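You operate a simulated robot arm through the tools that you are given. There is no shell and no other tool.

You run a simulated robot arm. Do the job below in one go: nothing can be reset, and whatever is moved stays where it is left.

Task
Couple the bench hose to the brass outlet and feed it 5 bar.
Fine: shut the blue tap first; set the regulator before you open the tap again; watch the outlet gauge rise. The air stays on.

Only the result counts: the job must be done as asked and must still hold three seconds after the hand-in. Knocking over, shifting, dropping, spilling or breaking anything else fails it.

Robot
A 7-joint arm with a two-finger parallel gripper, fixed in place. Base frame: the origin is on the floor under the middle of its stand, x ahead of it, y to its left, z up. Units: m, degrees, N and s.
With the tool pointing down near the work surface it reaches from about 0.44 to 0.92 m from the base axis. Its first joint turns from -143.0 to 143.0 degrees. Payload 3 kg.
The TCP is the grasp point between the finger pads, 0.03 m short of the fingertips. In the tool frame z runs along the fingers and y along their closing line. The gripper opens to 0.094 m. The fingers are 0.028 m wide and 0.01 m thick; the gripper's body (0.05 by 0.096 m) begins 0.055 m behind the TCP.
Orientation is that of the tool frame in the base frame, as a unit quaternion [x, y, z, w]. With the fingers straight down and closing along the base's y, the tool's x points along the base's -x, its y along +y and its z along -z.

Tools
- The arm moves only by the tool arm_command. Its argument "rows" is a list of rows, each an object (a shift or turn left out is 0, a gripper value left out holds the last) with "translation": the shift along the tool's x, y, z in m, a list of three; "rot": the turn, a rotation vector about the tool's x, y, z in degrees, a list of three; "claw": the opening in per cent of the stroke, from 0 (shut) to 100 (fully open). In form: [{"translation": [dx, dy, dz], "rot": [ax, ay, az], "claw": claw}, ...]. A call has 1 to 20 rows; each row shifts and turns the commanded pose from where the row before left it, along the tool's axes as they then stand. Rows are played at 5 a second. More than 0.05 m and 8.6 degrees between two rows, or a gripper value outside its range, and nothing of the call is played. A pose out of reach is approached as far as the arm can. The call stops where the force on the tool passes 40 N (or 10 N more than at its start, if that is more) or the arm is blocked; 0.2 s more then pass. Each finger travels about 0.072 m/s and halts on what it meets, pressing with about 29 N; the grip force reading is that of the motor and also rises with nothing between the fingers. The clock runs only during rows and for 0.2 s after the last one: add rows that do not move to give the fingers time. It gives the time, the measured TCP pose, the force on the tool (base axes), the opening and the grip force at its end, in the units of the frame above (readings bear some noise), with the torque about the TCP (base axes, N m) and any sound that the robot's microphone picked up.
- Cameras (640 x 400 px; columns grow to the right, rows downward): "scene" is fixed at [0.0527, -0.6506, 1.2405]; the picture's right is [0.74, -0.67, 0.00], its down [-0.42, -0.46, -0.79] and it looks along [0.53, 0.58, -0.62] (base axes); focal length 360 px, centre (320, 200). "wrist" rides on the gripper at [0.076, 0.014, -0.102] in the tool frame; the picture's right is [-0.18, 0.98, 0.00], its down [-0.75, -0.14, -0.64] and it looks along [-0.63, -0.12, 0.77] (tool axes); focal length 243 px, centre (320, 200). There is no depth. A picture from a camera that has moved, and an enlarged one, comes with that camera's place and axes in the base frame and with its lens.
- grab_frame(camera): a new picture of that camera. It takes no simulated time.
- inspect(camera, box): a new picture of the part [left, top, right, bottom] of that camera's present view, enlarged. It takes no simulated time.
- close_job(): hands the job in; it is judged then, once.

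Nothing tells you positions but the pictures and the camera data. Unless the task says otherwise, let go and move clear before handing in.

The tools are called as name(argument=value, ...) on one line, values as JSON. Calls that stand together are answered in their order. arm_command: Moves the arm, as the interface text tells. Its arguments: {"type":"object","properties":{"rows":{"type":"array"}},"required":["rows"]} The other tools are called the same way: grab_frame (camera) takes a picture; inspect (camera, box) takes an enlarged picture of a part of a camera's view; close_job () hands the job in.

At the start:

```text
time_s: 0.0
eef_pos: [0.6214, 0.1893, 0.8349]
orientation: [0.0, 1.0, -0.001, 0.0]
contact_force: [-0.1, 0.0, 0.1]
moment: [0.01, -0.01, 0.02]
opening: 0.0941
gripper_force: 0.1
```

scene: 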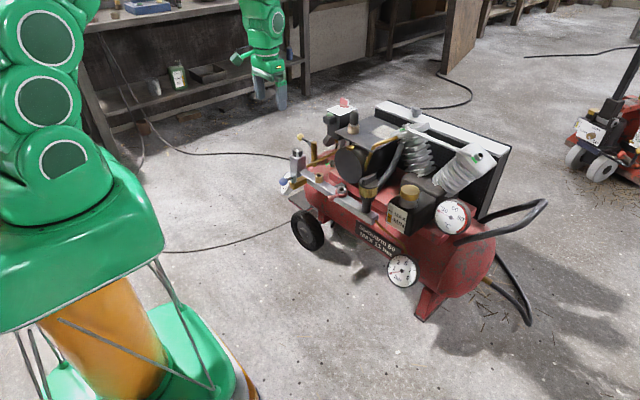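
wrist: 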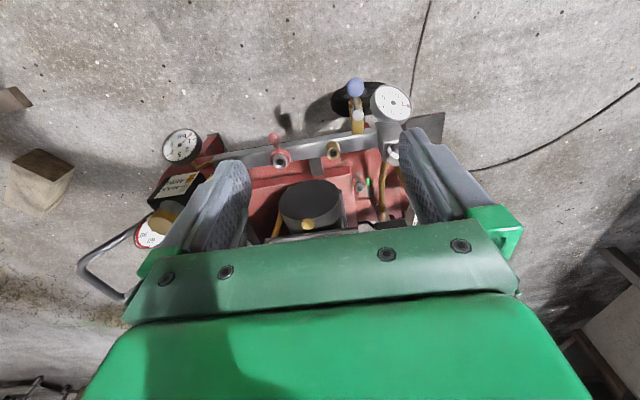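

I see a red compressor with a manifold, gauges, a regulator and coiled hoses. I'll take enlarged pictures to identify the parts before moving anything.

inspect(camera="scene", box=[270, 90, 430, 190])

inspect(camera="scene", box=[380, 110, 540, 210])

inspect(camera="scene", box=[270, 140, 430, 240])

inspect(camera="scene", box=[340, 190, 500, 290])

inspect(camera="wrist", box=[240, 60, 440, 185])

inspect(camera="wrist", box=[120, 110, 320, 235])

```text
4.00 times, centred on (350, 140) of scene
camera zoom: at [0.0527, -0.6506, 1.2405], right [0.74, -0.67, 0.0], down [-0.42, -0.46, -0.79], along [0.53, 0.58, -0.62], focal length 1438 px, centre (200, 440)
```

zoom: 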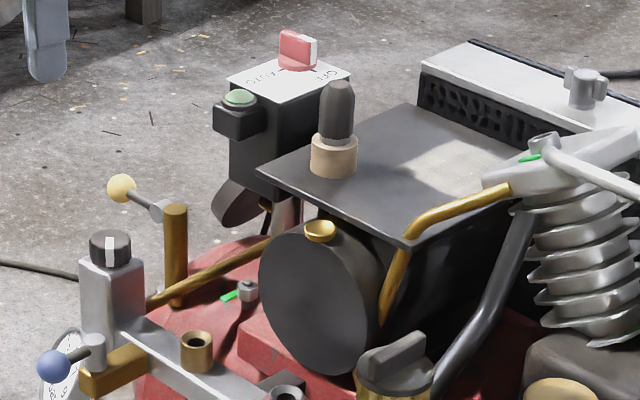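

```text
4.00 times, centred on (460, 160) of scene
camera zoom: at [0.0527, -0.6506, 1.2405], right [0.74, -0.67, 0.0], down [-0.42, -0.46, -0.79], along [0.53, 0.58, -0.62], focal length 1438 px, centre (-240, 360)
```

zoom: 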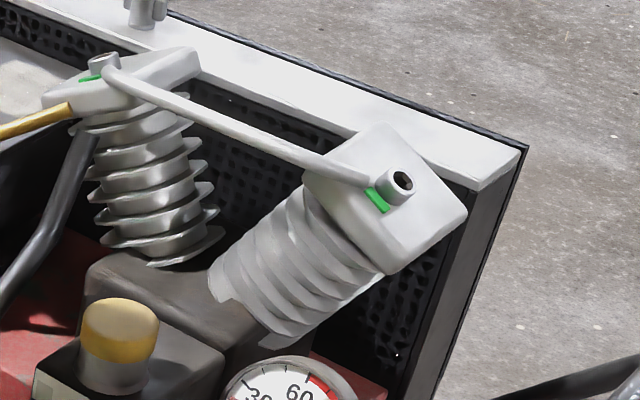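

```text
4.00 times, centred on (350, 190) of scene
camera zoom: at [0.0527, -0.6506, 1.2405], right [0.74, -0.67, 0.0], down [-0.42, -0.46, -0.79], along [0.53, 0.58, -0.62], focal length 1438 px, centre (200, 240)
```

zoom: 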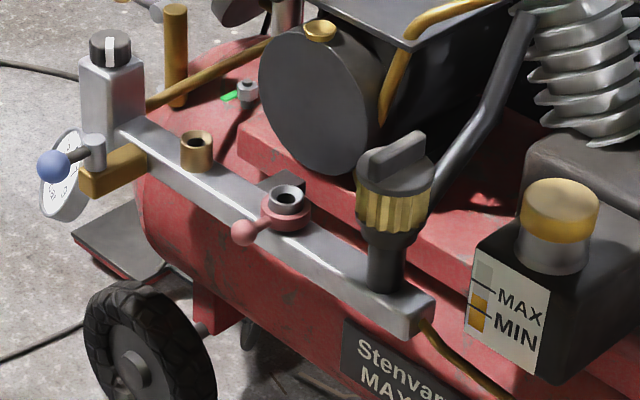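

```text
4.00 times, centred on (420, 240) of scene
camera zoom: at [0.0527, -0.6506, 1.2405], right [0.74, -0.67, 0.0], down [-0.42, -0.46, -0.79], along [0.53, 0.58, -0.62], focal length 1438 px, centre (-80, 40)
```

zoom: 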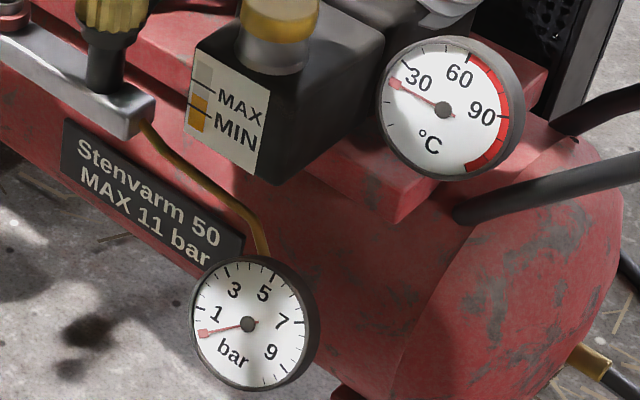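

```text
3.20 times, centred on (340, 122) of wrist
camera zoom: at [0.5447, 0.205, 0.9374], right [0.18, 0.98, 0.0], down [0.75, -0.14, 0.64], along [0.63, -0.12, -0.77], focal length 776 px, centre (256, 448)
```

zoom: 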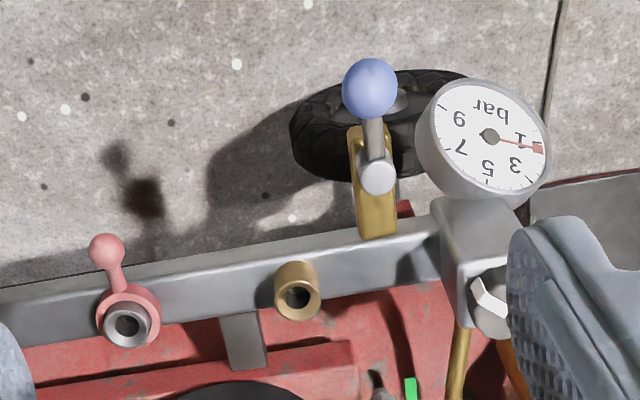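

```text
3.20 times, centred on (220, 172) of wrist
camera zoom: at [0.5447, 0.205, 0.9374], right [0.18, 0.98, 0.0], down [0.75, -0.14, 0.64], along [0.63, -0.12, -0.77], focal length 776 px, centre (640, 288)
```

zoom: 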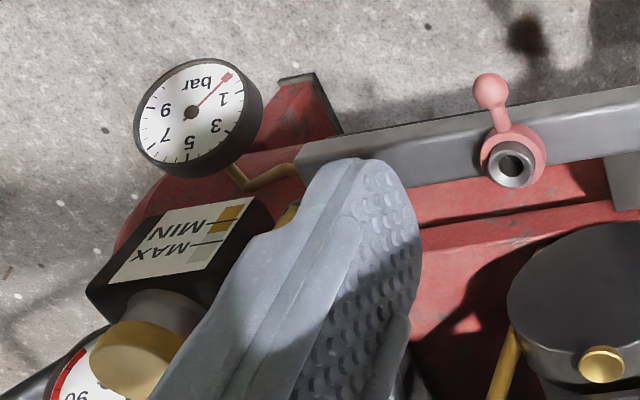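

The manifold carries two sockets (brass, and one with a pink collar), a blue tap, a block with a knob and a gauge, and a knurled part at its right end. I still need to find the bench hose end, so I'll look at the rest of the scene.

inspect(camera="scene", box=[80, 0, 320, 150])

inspect(camera="scene", box=[80, 130, 320, 280])

inspect(camera="scene", box=[400, 190, 560, 290])

inspect(camera="scene", box=[400, 0, 640, 150])

inspect(camera="scene", box=[310, 90, 390, 140])

inspect(camera="scene", box=[270, 140, 350, 190])

inspect(camera="scene", box=[320, 160, 400, 210])

inspect(camera="scene", box=[320, 120, 400, 170])

```text
2.67 times, centred on (200, 75) of scene
camera zoom: at [0.0527, -0.6506, 1.2405], right [0.74, -0.67, 0.0], down [-0.42, -0.46, -0.79], along [0.53, 0.58, -0.62], focal length 959 px, centre (640, 533)
```

zoom: 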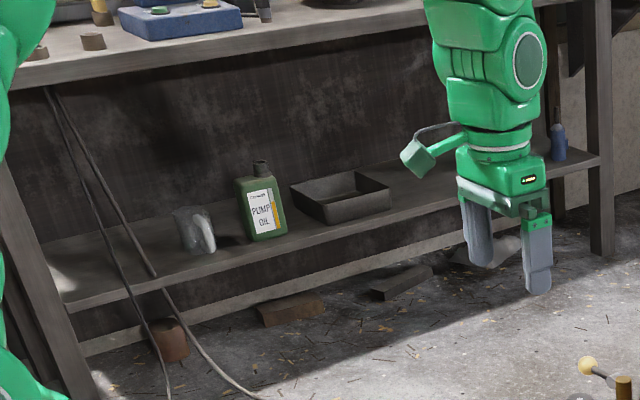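

```text
2.67 times, centred on (200, 205) of scene
camera zoom: at [0.0527, -0.6506, 1.2405], right [0.74, -0.67, 0.0], down [-0.42, -0.46, -0.79], along [0.53, 0.58, -0.62], focal length 959 px, centre (640, 187)
```

zoom: 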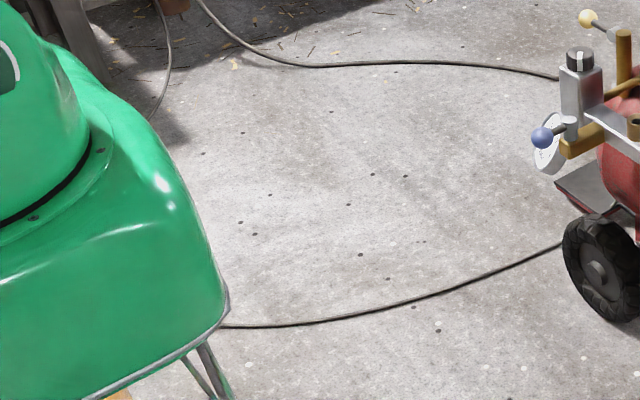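

```text
4.00 times, centred on (480, 240) of scene
camera zoom: at [0.0527, -0.6506, 1.2405], right [0.74, -0.67, 0.0], down [-0.42, -0.46, -0.79], along [0.53, 0.58, -0.62], focal length 1438 px, centre (-320, 40)
```

zoom: 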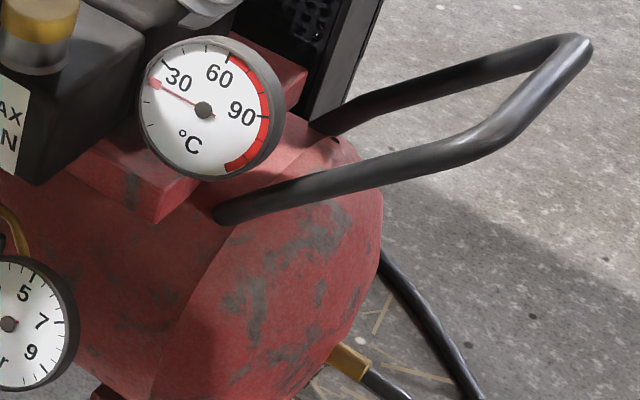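

```text
2.67 times, centred on (520, 75) of scene
camera zoom: at [0.0527, -0.6506, 1.2405], right [0.74, -0.67, 0.0], down [-0.42, -0.46, -0.79], along [0.53, 0.58, -0.62], focal length 959 px, centre (-213, 533)
```

zoom: 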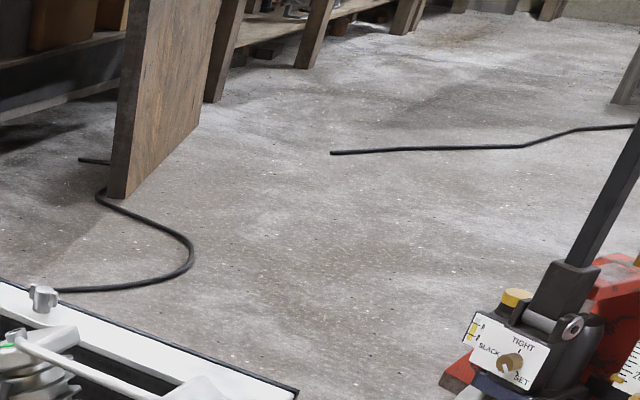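

```text
8.00 times, centred on (350, 115) of scene
camera zoom: at [0.0527, -0.6506, 1.2405], right [0.74, -0.67, 0.0], down [-0.42, -0.46, -0.79], along [0.53, 0.58, -0.62], focal length 2876 px, centre (80, 880)
```

zoom: 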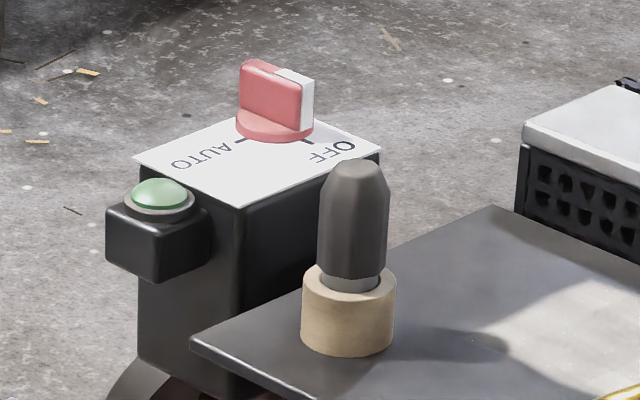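

```text
8.00 times, centred on (310, 165) of scene
camera zoom: at [0.0527, -0.6506, 1.2405], right [0.74, -0.67, 0.0], down [-0.42, -0.46, -0.79], along [0.53, 0.58, -0.62], focal length 2876 px, centre (400, 480)
```

zoom: 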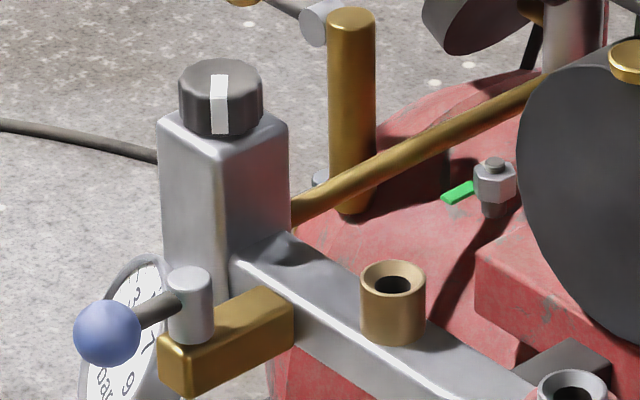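

```text
8.00 times, centred on (360, 185) of scene
camera zoom: at [0.0527, -0.6506, 1.2405], right [0.74, -0.67, 0.0], down [-0.42, -0.46, -0.79], along [0.53, 0.58, -0.62], focal length 2876 px, centre (0, 320)
```

zoom: 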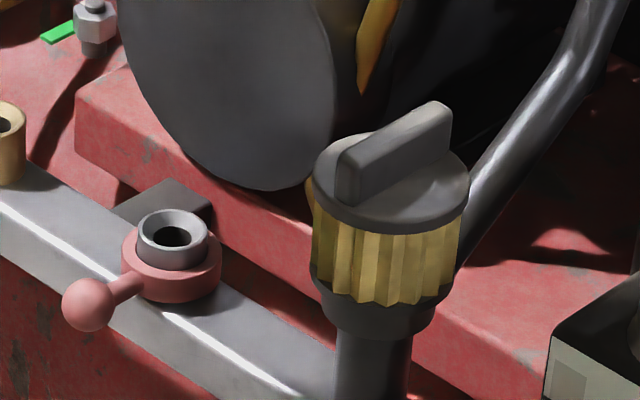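

```text
8.00 times, centred on (360, 145) of scene
camera zoom: at [0.0527, -0.6506, 1.2405], right [0.74, -0.67, 0.0], down [-0.42, -0.46, -0.79], along [0.53, 0.58, -0.62], focal length 2876 px, centre (0, 640)
```

zoom: 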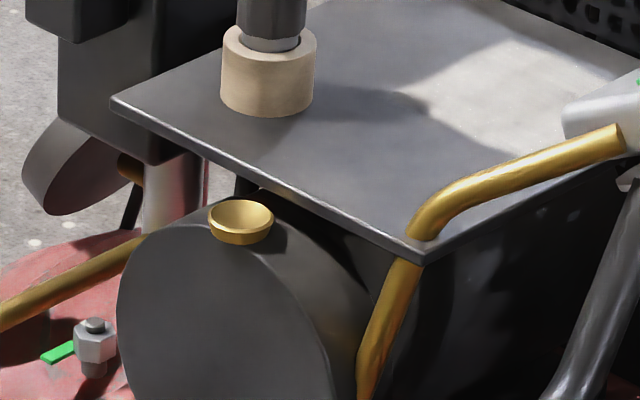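

Using both pictures I triangulate these positions: blue tap ball (0.681, 0.246, 0.469), brass outlet top (0.805, 0.185, 0.471), pink-collar socket (0.806, 0.066, 0.47) and block knob (0.80, 0.30, 0.525). A dark hose-end-like plug stands in a beige ring on the rear plate near (0.935, 0.14, 0.66). I'll move to above it for a closer look.

arm_command(rows=[{"translation": [-0.03, -0.01, -0.01]}, {"translation": [-0.03, -0.01, -0.01]}, {"translation": [-0.03, -0.01, 0]}, {"translation": [-0.03, -0.01, 0]}, {"translation": [-0.03, -0.007, 0]}, {"translation": [-0.02, 0, 0]}])

grab_frame(camera="wrist")

```text
time_s: 1.4
eef_pos: [0.7897, 0.1423, 0.8553]
orientation: [0.0, 1.0, -0.001, -0.001]
contact_force: [0.1, -1.0, -0.1]
moment: [-0.03, 0.02, -0.04]
opening: 0.0942
gripper_force: 0.1
```

```text
taken
camera wrist: at [0.7135, 0.1568, 0.9577], right [0.18, 0.98, 0.0], down [0.76, -0.14, 0.64], along [0.63, -0.12, -0.77], focal length 243 px, centre (320, 200)
```

wrist: 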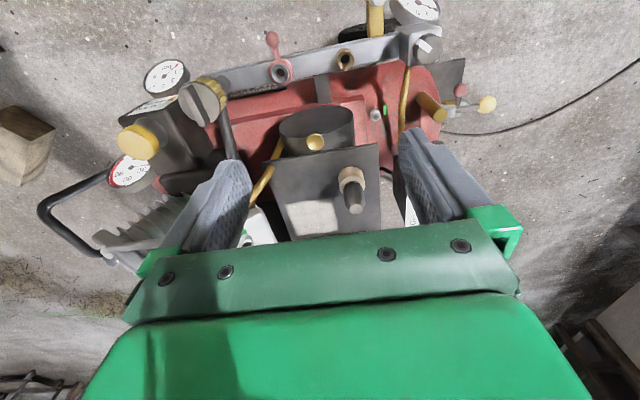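

inspect(camera="wrist", box=[240, 120, 420, 232])

inspect(camera="wrist", box=[320, 0, 500, 112])

inspect(camera="wrist", box=[110, 20, 290, 132])

inspect(camera="wrist", box=[90, 80, 270, 192])

grab_frame(camera="scene")

```text
3.56 times, centred on (330, 176) of wrist
camera zoom: at [0.7135, 0.1568, 0.9577], right [0.18, 0.98, 0.0], down [0.76, -0.14, 0.64], along [0.63, -0.12, -0.77], focal length 863 px, centre (284, 285)
```

zoom: 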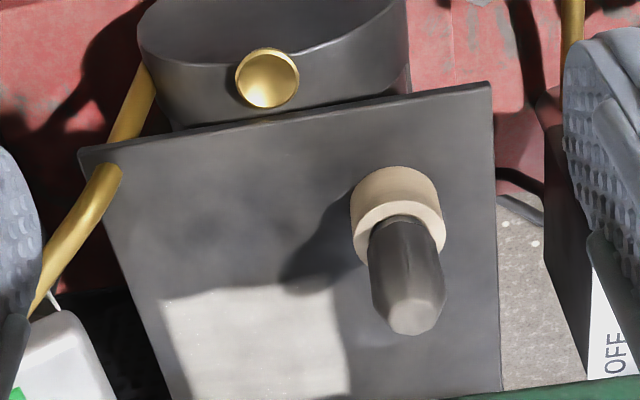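

```text
3.56 times, centred on (410, 56) of wrist
camera zoom: at [0.7135, 0.1568, 0.9577], right [0.18, 0.98, 0.0], down [0.76, -0.14, 0.64], along [0.63, -0.12, -0.77], focal length 863 px, centre (0, 712)
```

zoom: 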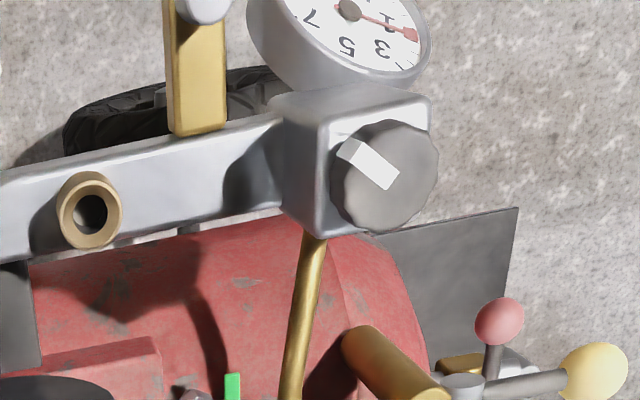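

```text
3.56 times, centred on (200, 76) of wrist
camera zoom: at [0.7135, 0.1568, 0.9577], right [0.18, 0.98, 0.0], down [0.76, -0.14, 0.64], along [0.63, -0.12, -0.77], focal length 863 px, centre (747, 641)
```

zoom: 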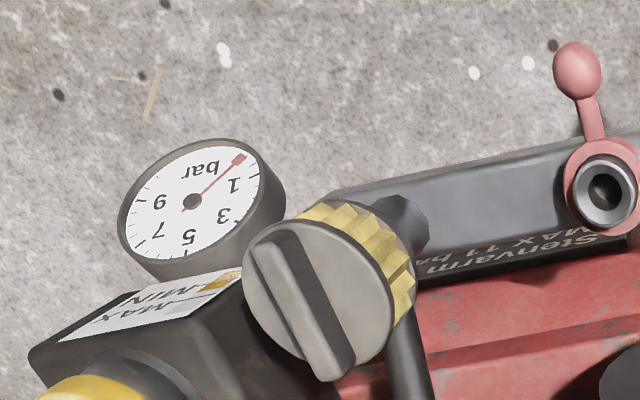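

```text
3.56 times, centred on (180, 136) of wrist
camera zoom: at [0.7135, 0.1568, 0.9577], right [0.18, 0.98, 0.0], down [0.76, -0.14, 0.64], along [0.63, -0.12, -0.77], focal length 863 px, centre (818, 428)
```

zoom: 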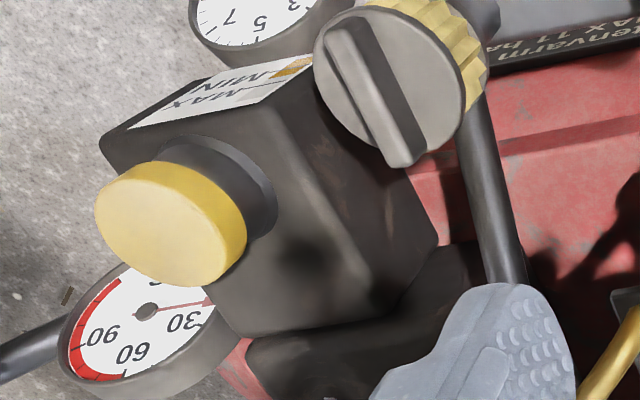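

```text
taken
```

scene: 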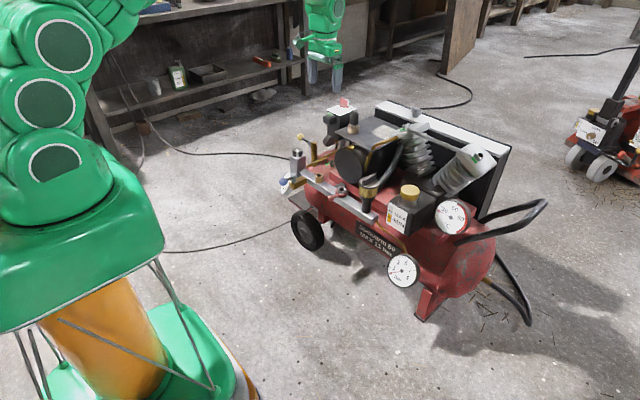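

The plug stands upright in its beige ring at about (0.935, 0.14). There is another red-ball lever near the yellow ball at the left end, so I'll swing to the left side and view that end and the regulator block.

arm_command(rows=[{"translation": [0.0243, 0.044, 0.005]}, {"translation": [0.0243, 0.044, 0.005]}, {"translation": [0.0243, 0.044, 0.005]}, {"translation": [0.0243, 0.044, 0.005]}, {"translation": [0.0243, 0.044, 0.005]}, {"translation": [0.0243, 0.044, 0.005]}, {"translation": [0.0243, 0.044, 0.005]}, {"rot": [0, 0, 8]}, {"rot": [0, 0, 8]}, {"rot": [0, 0, 8]}, {"rot": [0, 0, 8]}, {"rot": [0, 0, 8]}, {"rot": [0, 0, 8]}])

grab_frame(camera="wrist")

inspect(camera="wrist", box=[220, 100, 400, 212])

```text
refused: row 1 steps farther than a row can; nothing moved
```

```text
taken
camera wrist: at [0.7135, 0.1568, 0.9577], right [0.18, 0.98, 0.0], down [0.76, -0.14, 0.64], along [0.63, -0.12, -0.77], focal length 243 px, centre (320, 200)
```

wrist: 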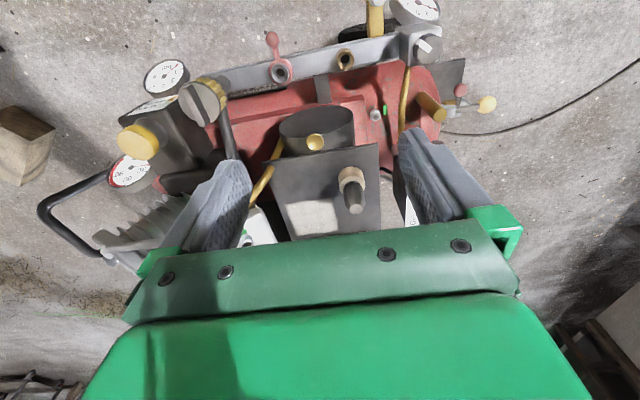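

```text
3.56 times, centred on (310, 156) of wrist
camera zoom: at [0.7135, 0.1568, 0.9577], right [0.18, 0.98, 0.0], down [0.76, -0.14, 0.64], along [0.63, -0.12, -0.77], focal length 863 px, centre (356, 356)
```

zoom: 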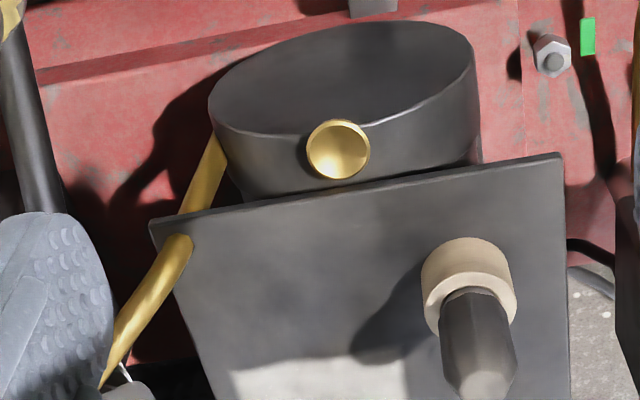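

The step was just over 0.05 m, so nothing moved. I'll repeat it with smaller steps.

arm_command(rows=[{"translation": [0.021, 0.039, 0.005]}, {"translation": [0.021, 0.039, 0.005]}, {"translation": [0.021, 0.039, 0.005]}, {"translation": [0.021, 0.039, 0.005]}, {"translation": [0.021, 0.039, 0.005]}, {"translation": [0.021, 0.039, 0.005]}, {"translation": [0.021, 0.039, 0.005]}, {"translation": [0.021, 0.039, 0.005]}, {"rot": [0, 0, 8]}, {"rot": [0, 0, 8]}, {"rot": [0, 0, 8]}, {"rot": [0, 0, 8]}, {"rot": [0, 0, 8]}, {"rot": [0, 0, 8]}])

grab_frame(camera="wrist")

inspect(camera="wrist", box=[240, 60, 420, 172])

inspect(camera="wrist", box=[240, 120, 420, 232])

```text
time_s: 4.4
eef_pos: [0.6234, 0.4562, 0.8143]
orientation: [0.408, 0.913, 0.0, 0.0]
contact_force: [0.3, 0.1, 0.7]
moment: [0.0, 0.01, -0.02]
opening: 0.094
gripper_force: 0.1
```

```text
taken
camera wrist: at [0.583, 0.5224, 0.9175], right [0.85, 0.52, 0.0], down [0.4, -0.66, 0.64], along [0.33, -0.55, -0.77], focal length 243 px, centre (320, 200)
```

wrist: 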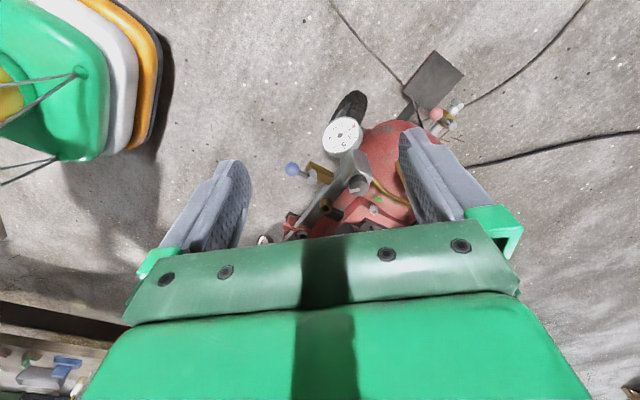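

```text
3.56 times, centred on (330, 116) of wrist
camera zoom: at [0.583, 0.5224, 0.9175], right [0.85, 0.52, 0.0], down [0.4, -0.66, 0.64], along [0.33, -0.55, -0.77], focal length 863 px, centre (284, 499)
```

zoom: 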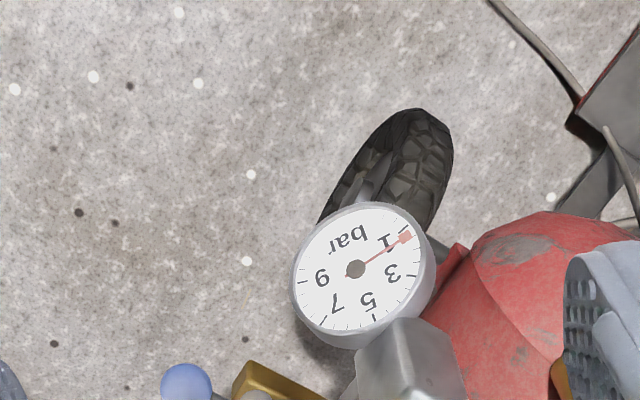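

```text
3.56 times, centred on (330, 176) of wrist
camera zoom: at [0.583, 0.5224, 0.9175], right [0.85, 0.52, 0.0], down [0.4, -0.66, 0.64], along [0.33, -0.55, -0.77], focal length 863 px, centre (284, 285)
```

zoom: 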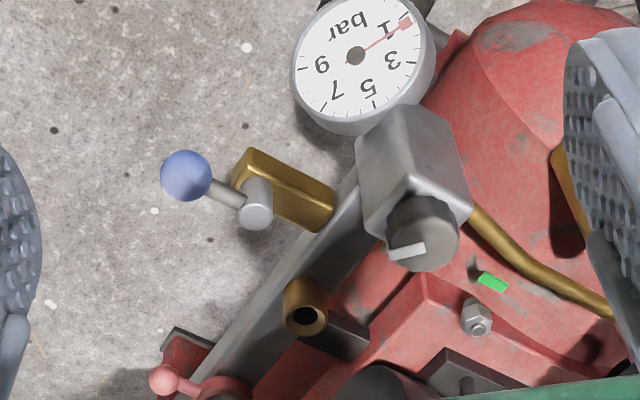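

The left block gauge reads about 1.4 bar; the blue lever lies in line with its brass body, which suggests open. I'll inspect the details closer in this view.

inspect(camera="wrist", box=[270, 140, 350, 190])

inspect(camera="wrist", box=[310, 105, 390, 155])

inspect(camera="wrist", box=[320, 160, 400, 210])

inspect(camera="wrist", box=[390, 80, 480, 136])

inspect(camera="wrist", box=[250, 185, 370, 245])

```text
8.00 times, centred on (310, 165) of wrist
camera zoom: at [0.583, 0.5224, 0.9175], right [0.85, 0.52, 0.0], down [0.4, -0.66, 0.64], along [0.33, -0.55, -0.77], focal length 1941 px, centre (400, 480)
```

zoom: 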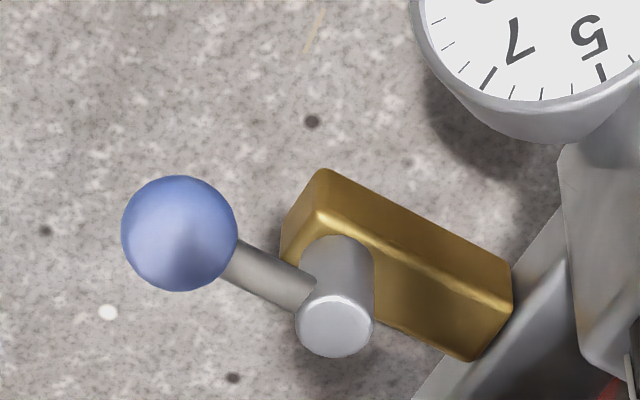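

```text
8.00 times, centred on (350, 130) of wrist
camera zoom: at [0.583, 0.5224, 0.9175], right [0.85, 0.52, 0.0], down [0.4, -0.66, 0.64], along [0.33, -0.55, -0.77], focal length 1941 px, centre (80, 760)
```

zoom: 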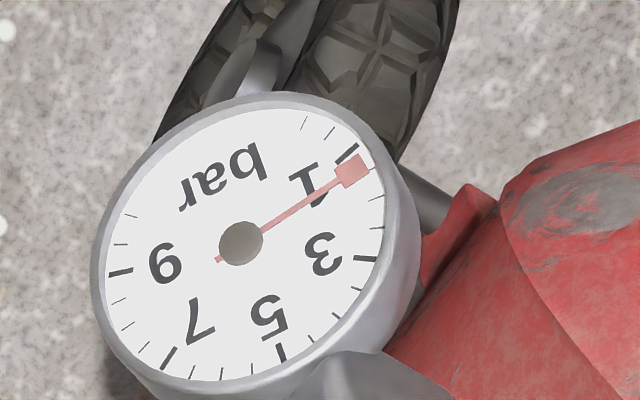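

```text
8.00 times, centred on (360, 185) of wrist
camera zoom: at [0.583, 0.5224, 0.9175], right [0.85, 0.52, 0.0], down [0.4, -0.66, 0.64], along [0.33, -0.55, -0.77], focal length 1941 px, centre (0, 320)
```

zoom: 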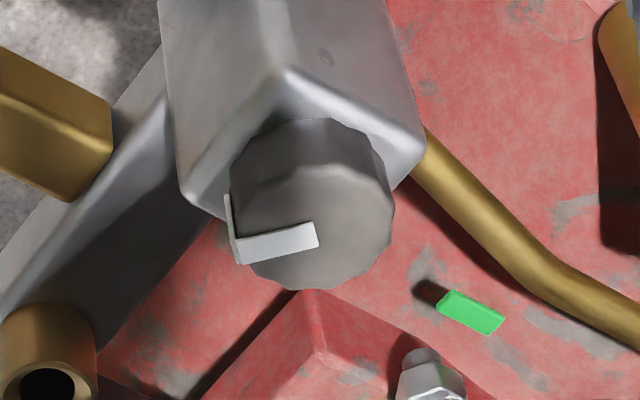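

```text
7.11 times, centred on (435, 108) of wrist
camera zoom: at [0.583, 0.5224, 0.9175], right [0.85, 0.52, 0.0], down [0.4, -0.66, 0.64], along [0.33, -0.55, -0.77], focal length 1725 px, centre (-498, 854)
```

zoom: 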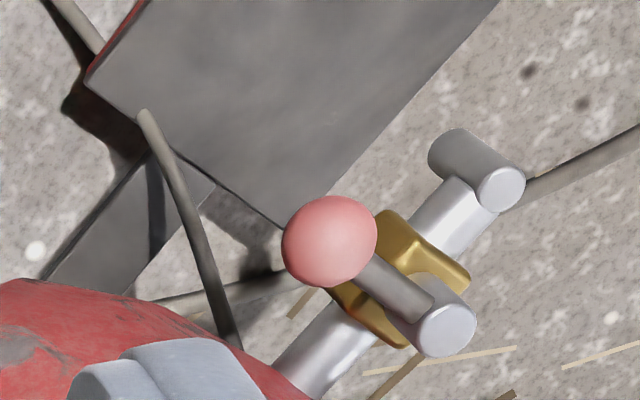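

```text
5.33 times, centred on (310, 215) of wrist
camera zoom: at [0.583, 0.5224, 0.9175], right [0.85, 0.52, 0.0], down [0.4, -0.66, 0.64], along [0.33, -0.55, -0.77], focal length 1294 px, centre (373, 120)
```

zoom: 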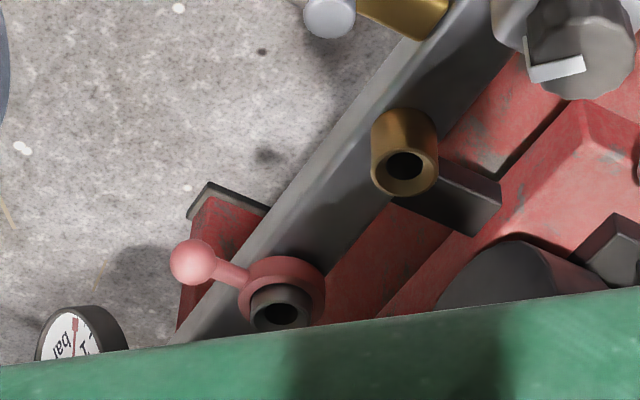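

Block gauge is about 1.3–1.4 bar. I'll check the scene camera now that the arm has moved, particularly the shelf, the plug and the knurled part.

inspect(camera="scene", box=[120, 0, 360, 150])

inspect(camera="scene", box=[330, 100, 370, 140])

inspect(camera="scene", box=[350, 165, 420, 225])

inspect(camera="scene", box=[560, 100, 640, 180])

inspect(camera="scene", box=[380, 240, 440, 290])

```text
2.67 times, centred on (240, 75) of scene
camera zoom: at [0.0527, -0.6506, 1.2405], right [0.74, -0.67, 0.0], down [-0.42, -0.46, -0.79], along [0.53, 0.58, -0.62], focal length 959 px, centre (533, 533)
```

zoom: 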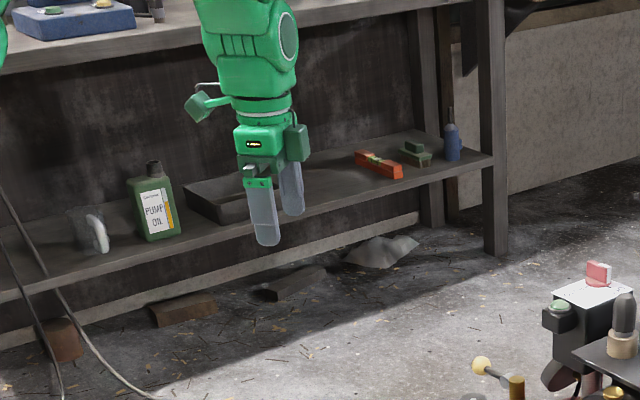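

```text
10.00 times, centred on (350, 120) of scene
camera zoom: at [0.0527, -0.6506, 1.2405], right [0.74, -0.67, 0.0], down [-0.42, -0.46, -0.79], along [0.53, 0.58, -0.62], focal length 3596 px, centre (20, 1000)
```

zoom: 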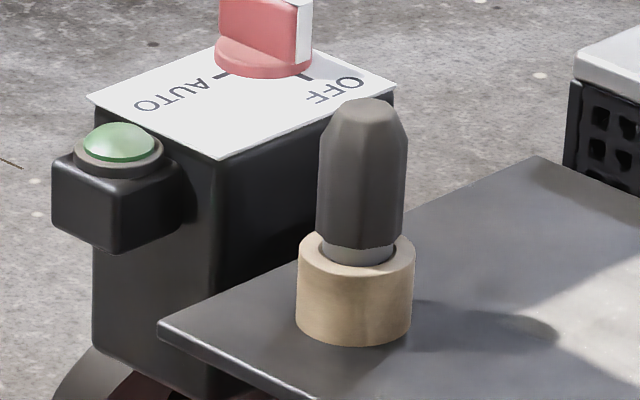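

```text
6.67 times, centred on (385, 195) of scene
camera zoom: at [0.0527, -0.6506, 1.2405], right [0.74, -0.67, 0.0], down [-0.42, -0.46, -0.79], along [0.53, 0.58, -0.62], focal length 2397 px, centre (-113, 233)
```

zoom: 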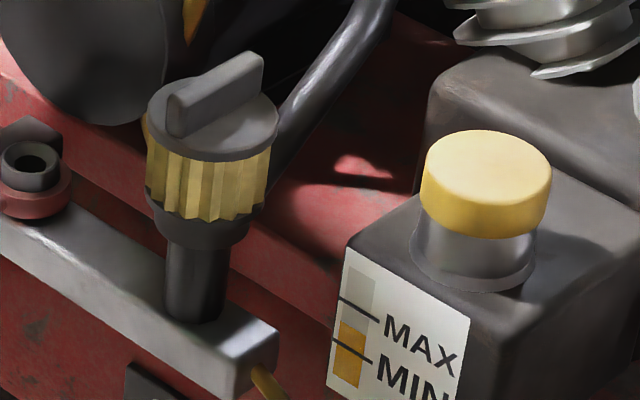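

```text
5.00 times, centred on (600, 140) of scene
camera zoom: at [0.0527, -0.6506, 1.2405], right [0.74, -0.67, 0.0], down [-0.42, -0.46, -0.79], along [0.53, 0.58, -0.62], focal length 1798 px, centre (-1080, 500)
```

zoom: 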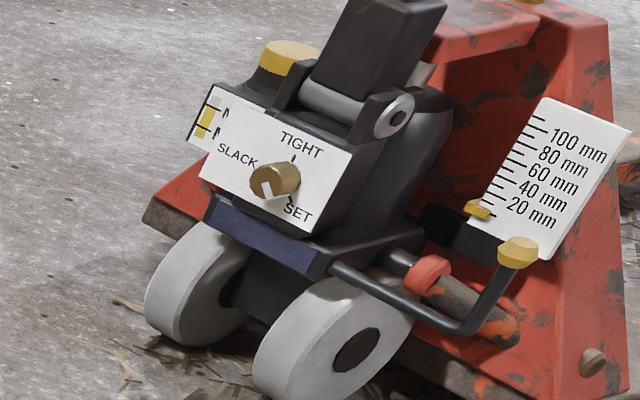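

```text
8.00 times, centred on (410, 265) of scene
camera zoom: at [0.0527, -0.6506, 1.2405], right [0.74, -0.67, 0.0], down [-0.42, -0.46, -0.79], along [0.53, 0.58, -0.62], focal length 2876 px, centre (-400, -320)
```

zoom: 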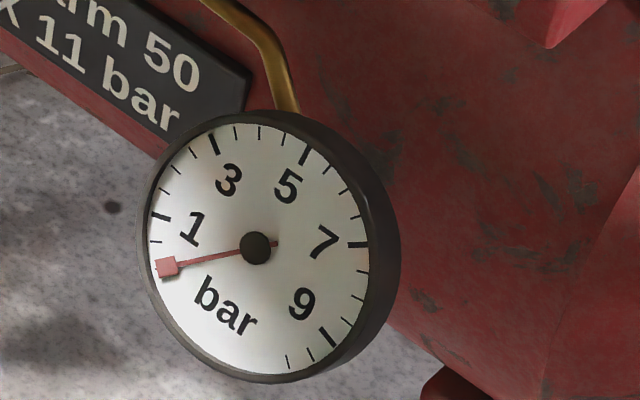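

inspect(camera="scene", box=[440, 230, 560, 340])

inspect(camera="scene", box=[260, 130, 340, 210])

inspect(camera="scene", box=[280, 180, 420, 290])

inspect(camera="wrist", box=[360, 30, 520, 180])

```text
3.64 times, centred on (500, 285) of scene
camera zoom: at [0.0527, -0.6506, 1.2405], right [0.74, -0.67, 0.0], down [-0.42, -0.46, -0.79], along [0.53, 0.58, -0.62], focal length 1307 px, centre (-334, -109)
```

zoom: 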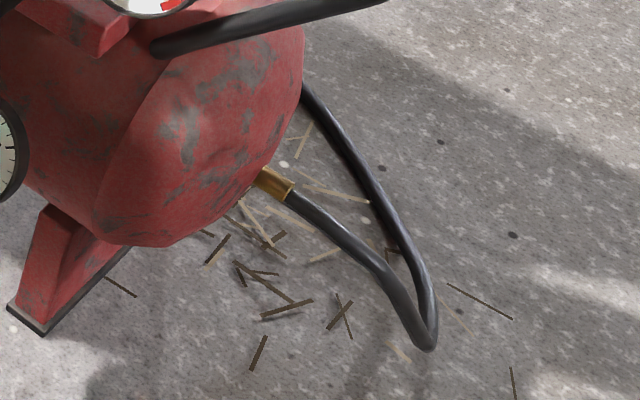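

```text
5.00 times, centred on (300, 170) of scene
camera zoom: at [0.0527, -0.6506, 1.2405], right [0.74, -0.67, 0.0], down [-0.42, -0.46, -0.79], along [0.53, 0.58, -0.62], focal length 1798 px, centre (420, 350)
```

zoom: 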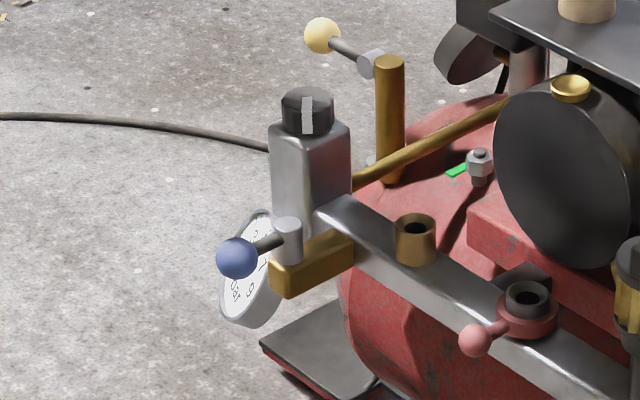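

```text
3.64 times, centred on (350, 235) of scene
camera zoom: at [0.0527, -0.6506, 1.2405], right [0.74, -0.67, 0.0], down [-0.42, -0.46, -0.79], along [0.53, 0.58, -0.62], focal length 1307 px, centre (211, 73)
```

zoom: 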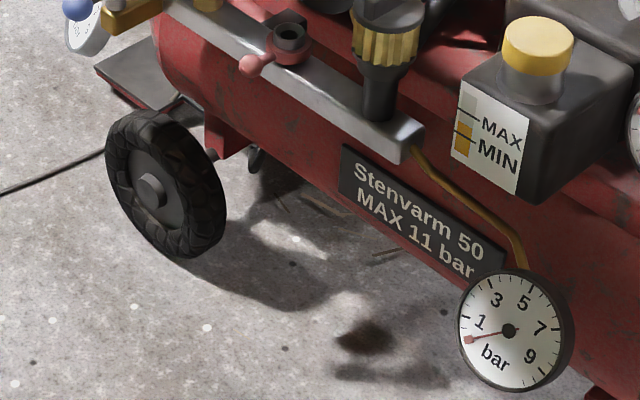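

```text
2.67 times, centred on (440, 105) of wrist
camera zoom: at [0.583, 0.5224, 0.9175], right [0.85, 0.52, 0.0], down [0.4, -0.66, 0.64], along [0.33, -0.55, -0.77], focal length 647 px, centre (0, 453)
```

zoom: 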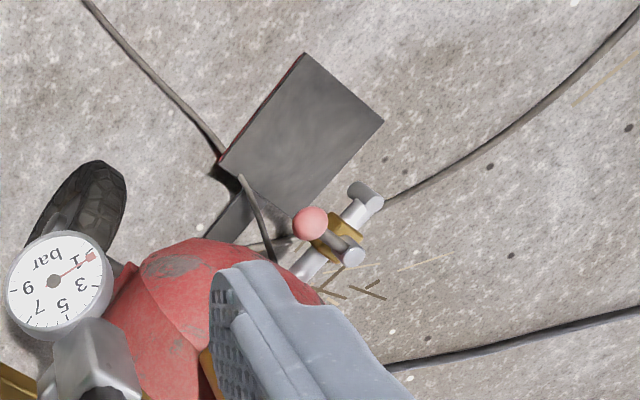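

The front (black-rim) gauge reads 0 and hangs on the manifold's right end, so it is probably the outlet gauge. I'll go to the right end for a closer look at the knurled winged part and the sockets.

arm_command(rows=[{"rot": [0, 0, -8]}, {"rot": [0, 0, -8]}, {"rot": [0, 0, -8]}, {"rot": [0, 0, -8]}, {"rot": [0, 0, -8]}, {"rot": [0, 0, -8]}, {"translation": [-0.007, -0.046, 0.0085]}, {"translation": [-0.007, -0.046, 0.0085]}, {"translation": [-0.007, -0.046, 0.0085]}, {"translation": [-0.007, -0.046, 0.0085]}, {"translation": [-0.007, -0.046, 0.0085]}, {"translation": [-0.007, -0.046, 0.0085]}, {"translation": [-0.007, -0.046, 0.0085]}, {"translation": [-0.007, -0.046, 0.0085]}, {"translation": [-0.007, -0.046, 0.0085]}, {"translation": [-0.007, -0.046, 0.0085]}, {"translation": [-0.007, -0.046, 0.0085]}])

grab_frame(camera="wrist")

inspect(camera="wrist", box=[270, 110, 400, 200])

inspect(camera="wrist", box=[250, 40, 410, 140])

```text
time_s: 8.0
eef_pos: [0.7007, -0.0503, 0.721]
orientation: [0.0, 1.0, 0.0, 0.001]
contact_force: [-0.5, 0.8, 1.0]
moment: [0.02, -0.02, -0.03]
opening: 0.0943
gripper_force: 0.1
```

```text
taken
camera wrist: at [0.6237, -0.0362, 0.8237], right [0.18, 0.98, 0.0], down [0.75, -0.14, 0.64], along [0.63, -0.12, -0.77], focal length 243 px, centre (320, 200)
```

wrist: 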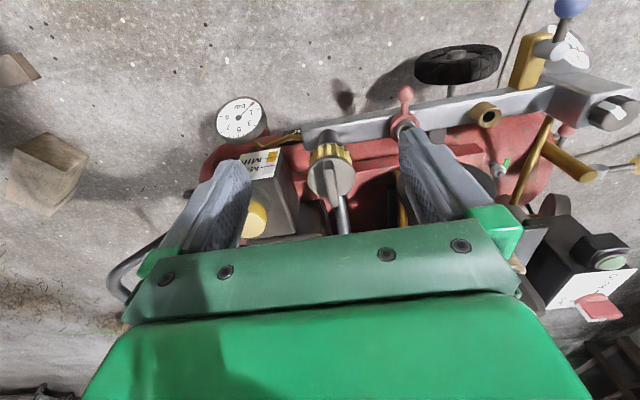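

```text
4.44 times, centred on (335, 155) of wrist
camera zoom: at [0.6237, -0.0362, 0.8237], right [0.18, 0.98, 0.0], down [0.75, -0.14, 0.64], along [0.63, -0.12, -0.77], focal length 1078 px, centre (253, 400)
```

zoom: 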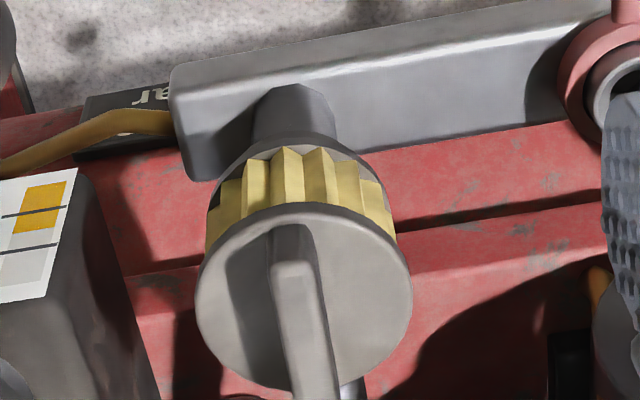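

```text
4.00 times, centred on (330, 90) of wrist
camera zoom: at [0.6237, -0.0362, 0.8237], right [0.18, 0.98, 0.0], down [0.75, -0.14, 0.64], along [0.63, -0.12, -0.77], focal length 970 px, centre (280, 640)
```

zoom: 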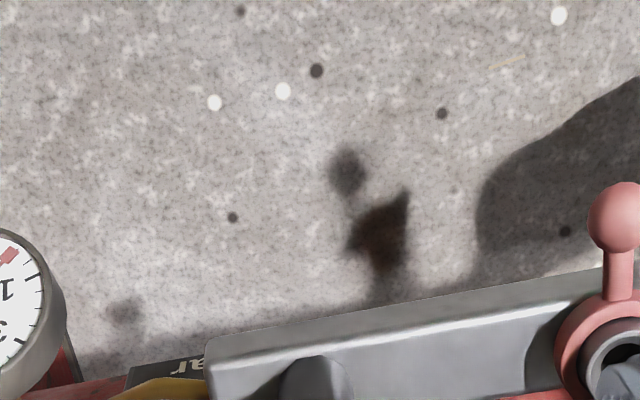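

inspect(camera="wrist", box=[520, 210, 640, 340])

inspect(camera="wrist", box=[500, 0, 640, 130])

inspect(camera="wrist", box=[380, 70, 510, 150])

inspect(camera="wrist", box=[480, 120, 640, 240])

inspect(camera="wrist", box=[190, 80, 290, 160])

```text
3.08 times, centred on (580, 275) of wrist
camera zoom: at [0.6237, -0.0362, 0.8237], right [0.18, 0.98, 0.0], down [0.75, -0.14, 0.64], along [0.63, -0.12, -0.77], focal length 746 px, centre (-480, -31)
```

zoom: 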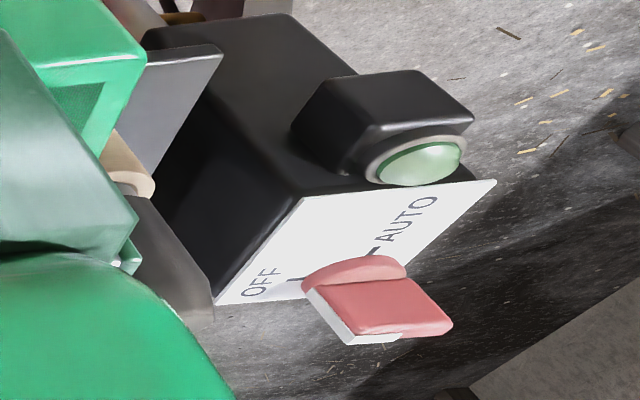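

```text
3.08 times, centred on (570, 65) of wrist
camera zoom: at [0.6237, -0.0362, 0.8237], right [0.18, 0.98, 0.0], down [0.75, -0.14, 0.64], along [0.63, -0.12, -0.77], focal length 746 px, centre (-449, 615)
```

zoom: 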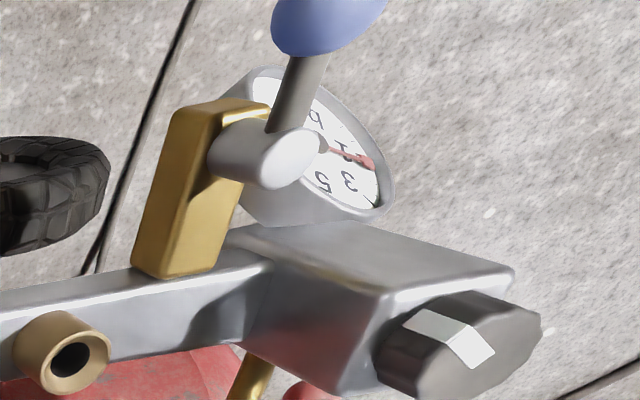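

```text
4.92 times, centred on (445, 110) of wrist
camera zoom: at [0.6237, -0.0362, 0.8237], right [0.18, 0.98, 0.0], down [0.75, -0.14, 0.64], along [0.63, -0.12, -0.77], focal length 1194 px, centre (-295, 643)
```

zoom: 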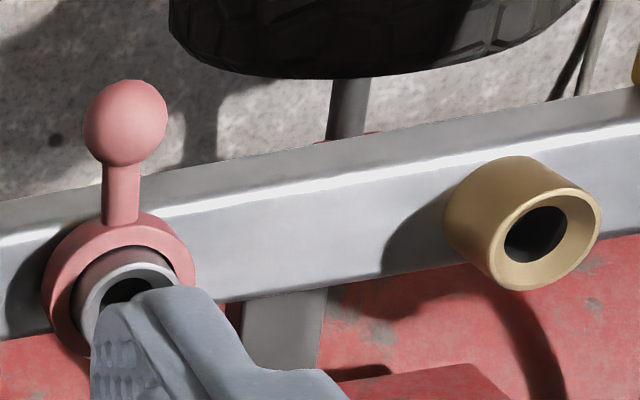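

```text
3.33 times, centred on (560, 180) of wrist
camera zoom: at [0.6237, -0.0362, 0.8237], right [0.18, 0.98, 0.0], down [0.75, -0.14, 0.64], along [0.63, -0.12, -0.77], focal length 809 px, centre (-480, 267)
```

zoom: 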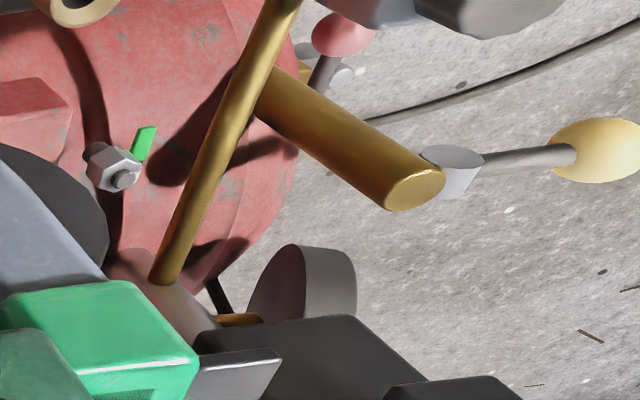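

```text
5.00 times, centred on (240, 120) of wrist
camera zoom: at [0.6237, -0.0362, 0.8237], right [0.18, 0.98, 0.0], down [0.75, -0.14, 0.64], along [0.63, -0.12, -0.77], focal length 1213 px, centre (720, 600)
```

zoom: 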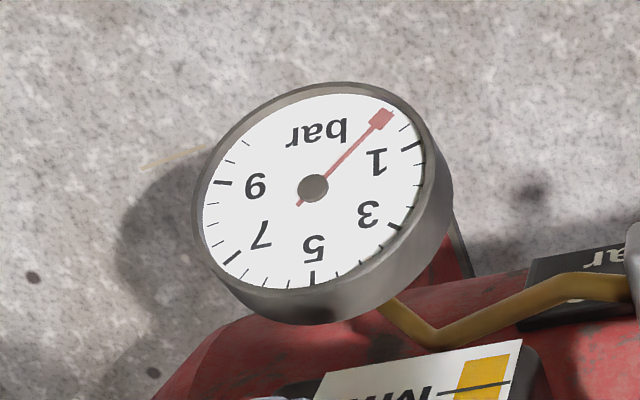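

The winged part is a pleated filter with a cap, not the regulator, and the block knob with the white line is the regulator. The plug triangulates to (0.962, 0.167), top z about 0.69, so I'll take a closer look at it and the switch box.

arm_command(rows=[{"translation": [0, 0, -0.04]}, {"translation": [0, 0, -0.04]}, {"translation": [-0.0267, 0.0385, 0]}, {"translation": [-0.0267, 0.0385, 0]}, {"translation": [-0.0267, 0.0385, 0]}, {"translation": [-0.0267, 0.0385, 0]}, {"translation": [-0.0267, 0.0385, 0]}, {"translation": [-0.0267, 0.0385, 0]}])

grab_frame(camera="wrist")

inspect(camera="wrist", box=[240, 120, 420, 232])

inspect(camera="wrist", box=[220, 0, 420, 125])

```text
time_s: 9.8
eef_pos: [0.8611, 0.1805, 0.8006]
orientation: [0.001, 1.0, 0.0, 0.0]
contact_force: [-0.5, -1.2, 0.1]
moment: [-0.01, 0.02, 0.01]
opening: 0.094
gripper_force: 0.0
```

```text
taken
camera wrist: at [0.7841, 0.1951, 0.904], right [0.19, 0.98, 0.0], down [0.75, -0.14, 0.64], along [0.63, -0.12, -0.77], focal length 243 px, centre (320, 200)
```

wrist: 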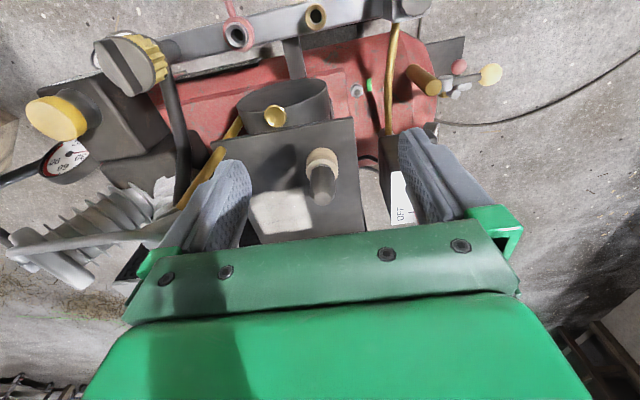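

```text
3.56 times, centred on (330, 176) of wrist
camera zoom: at [0.7841, 0.1951, 0.904], right [0.19, 0.98, 0.0], down [0.75, -0.14, 0.64], along [0.63, -0.12, -0.77], focal length 863 px, centre (284, 285)
```

zoom: 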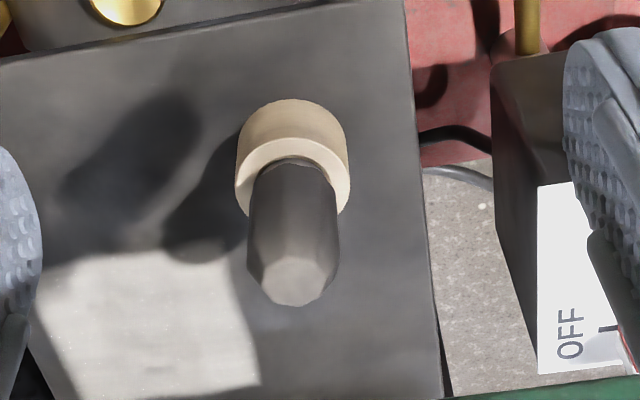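

```text
3.20 times, centred on (320, 62) of wrist
camera zoom: at [0.7841, 0.1951, 0.904], right [0.19, 0.98, 0.0], down [0.75, -0.14, 0.64], along [0.63, -0.12, -0.77], focal length 776 px, centre (320, 640)
```

zoom: 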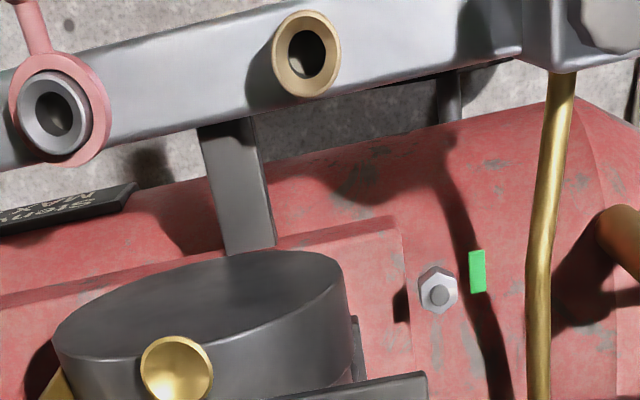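

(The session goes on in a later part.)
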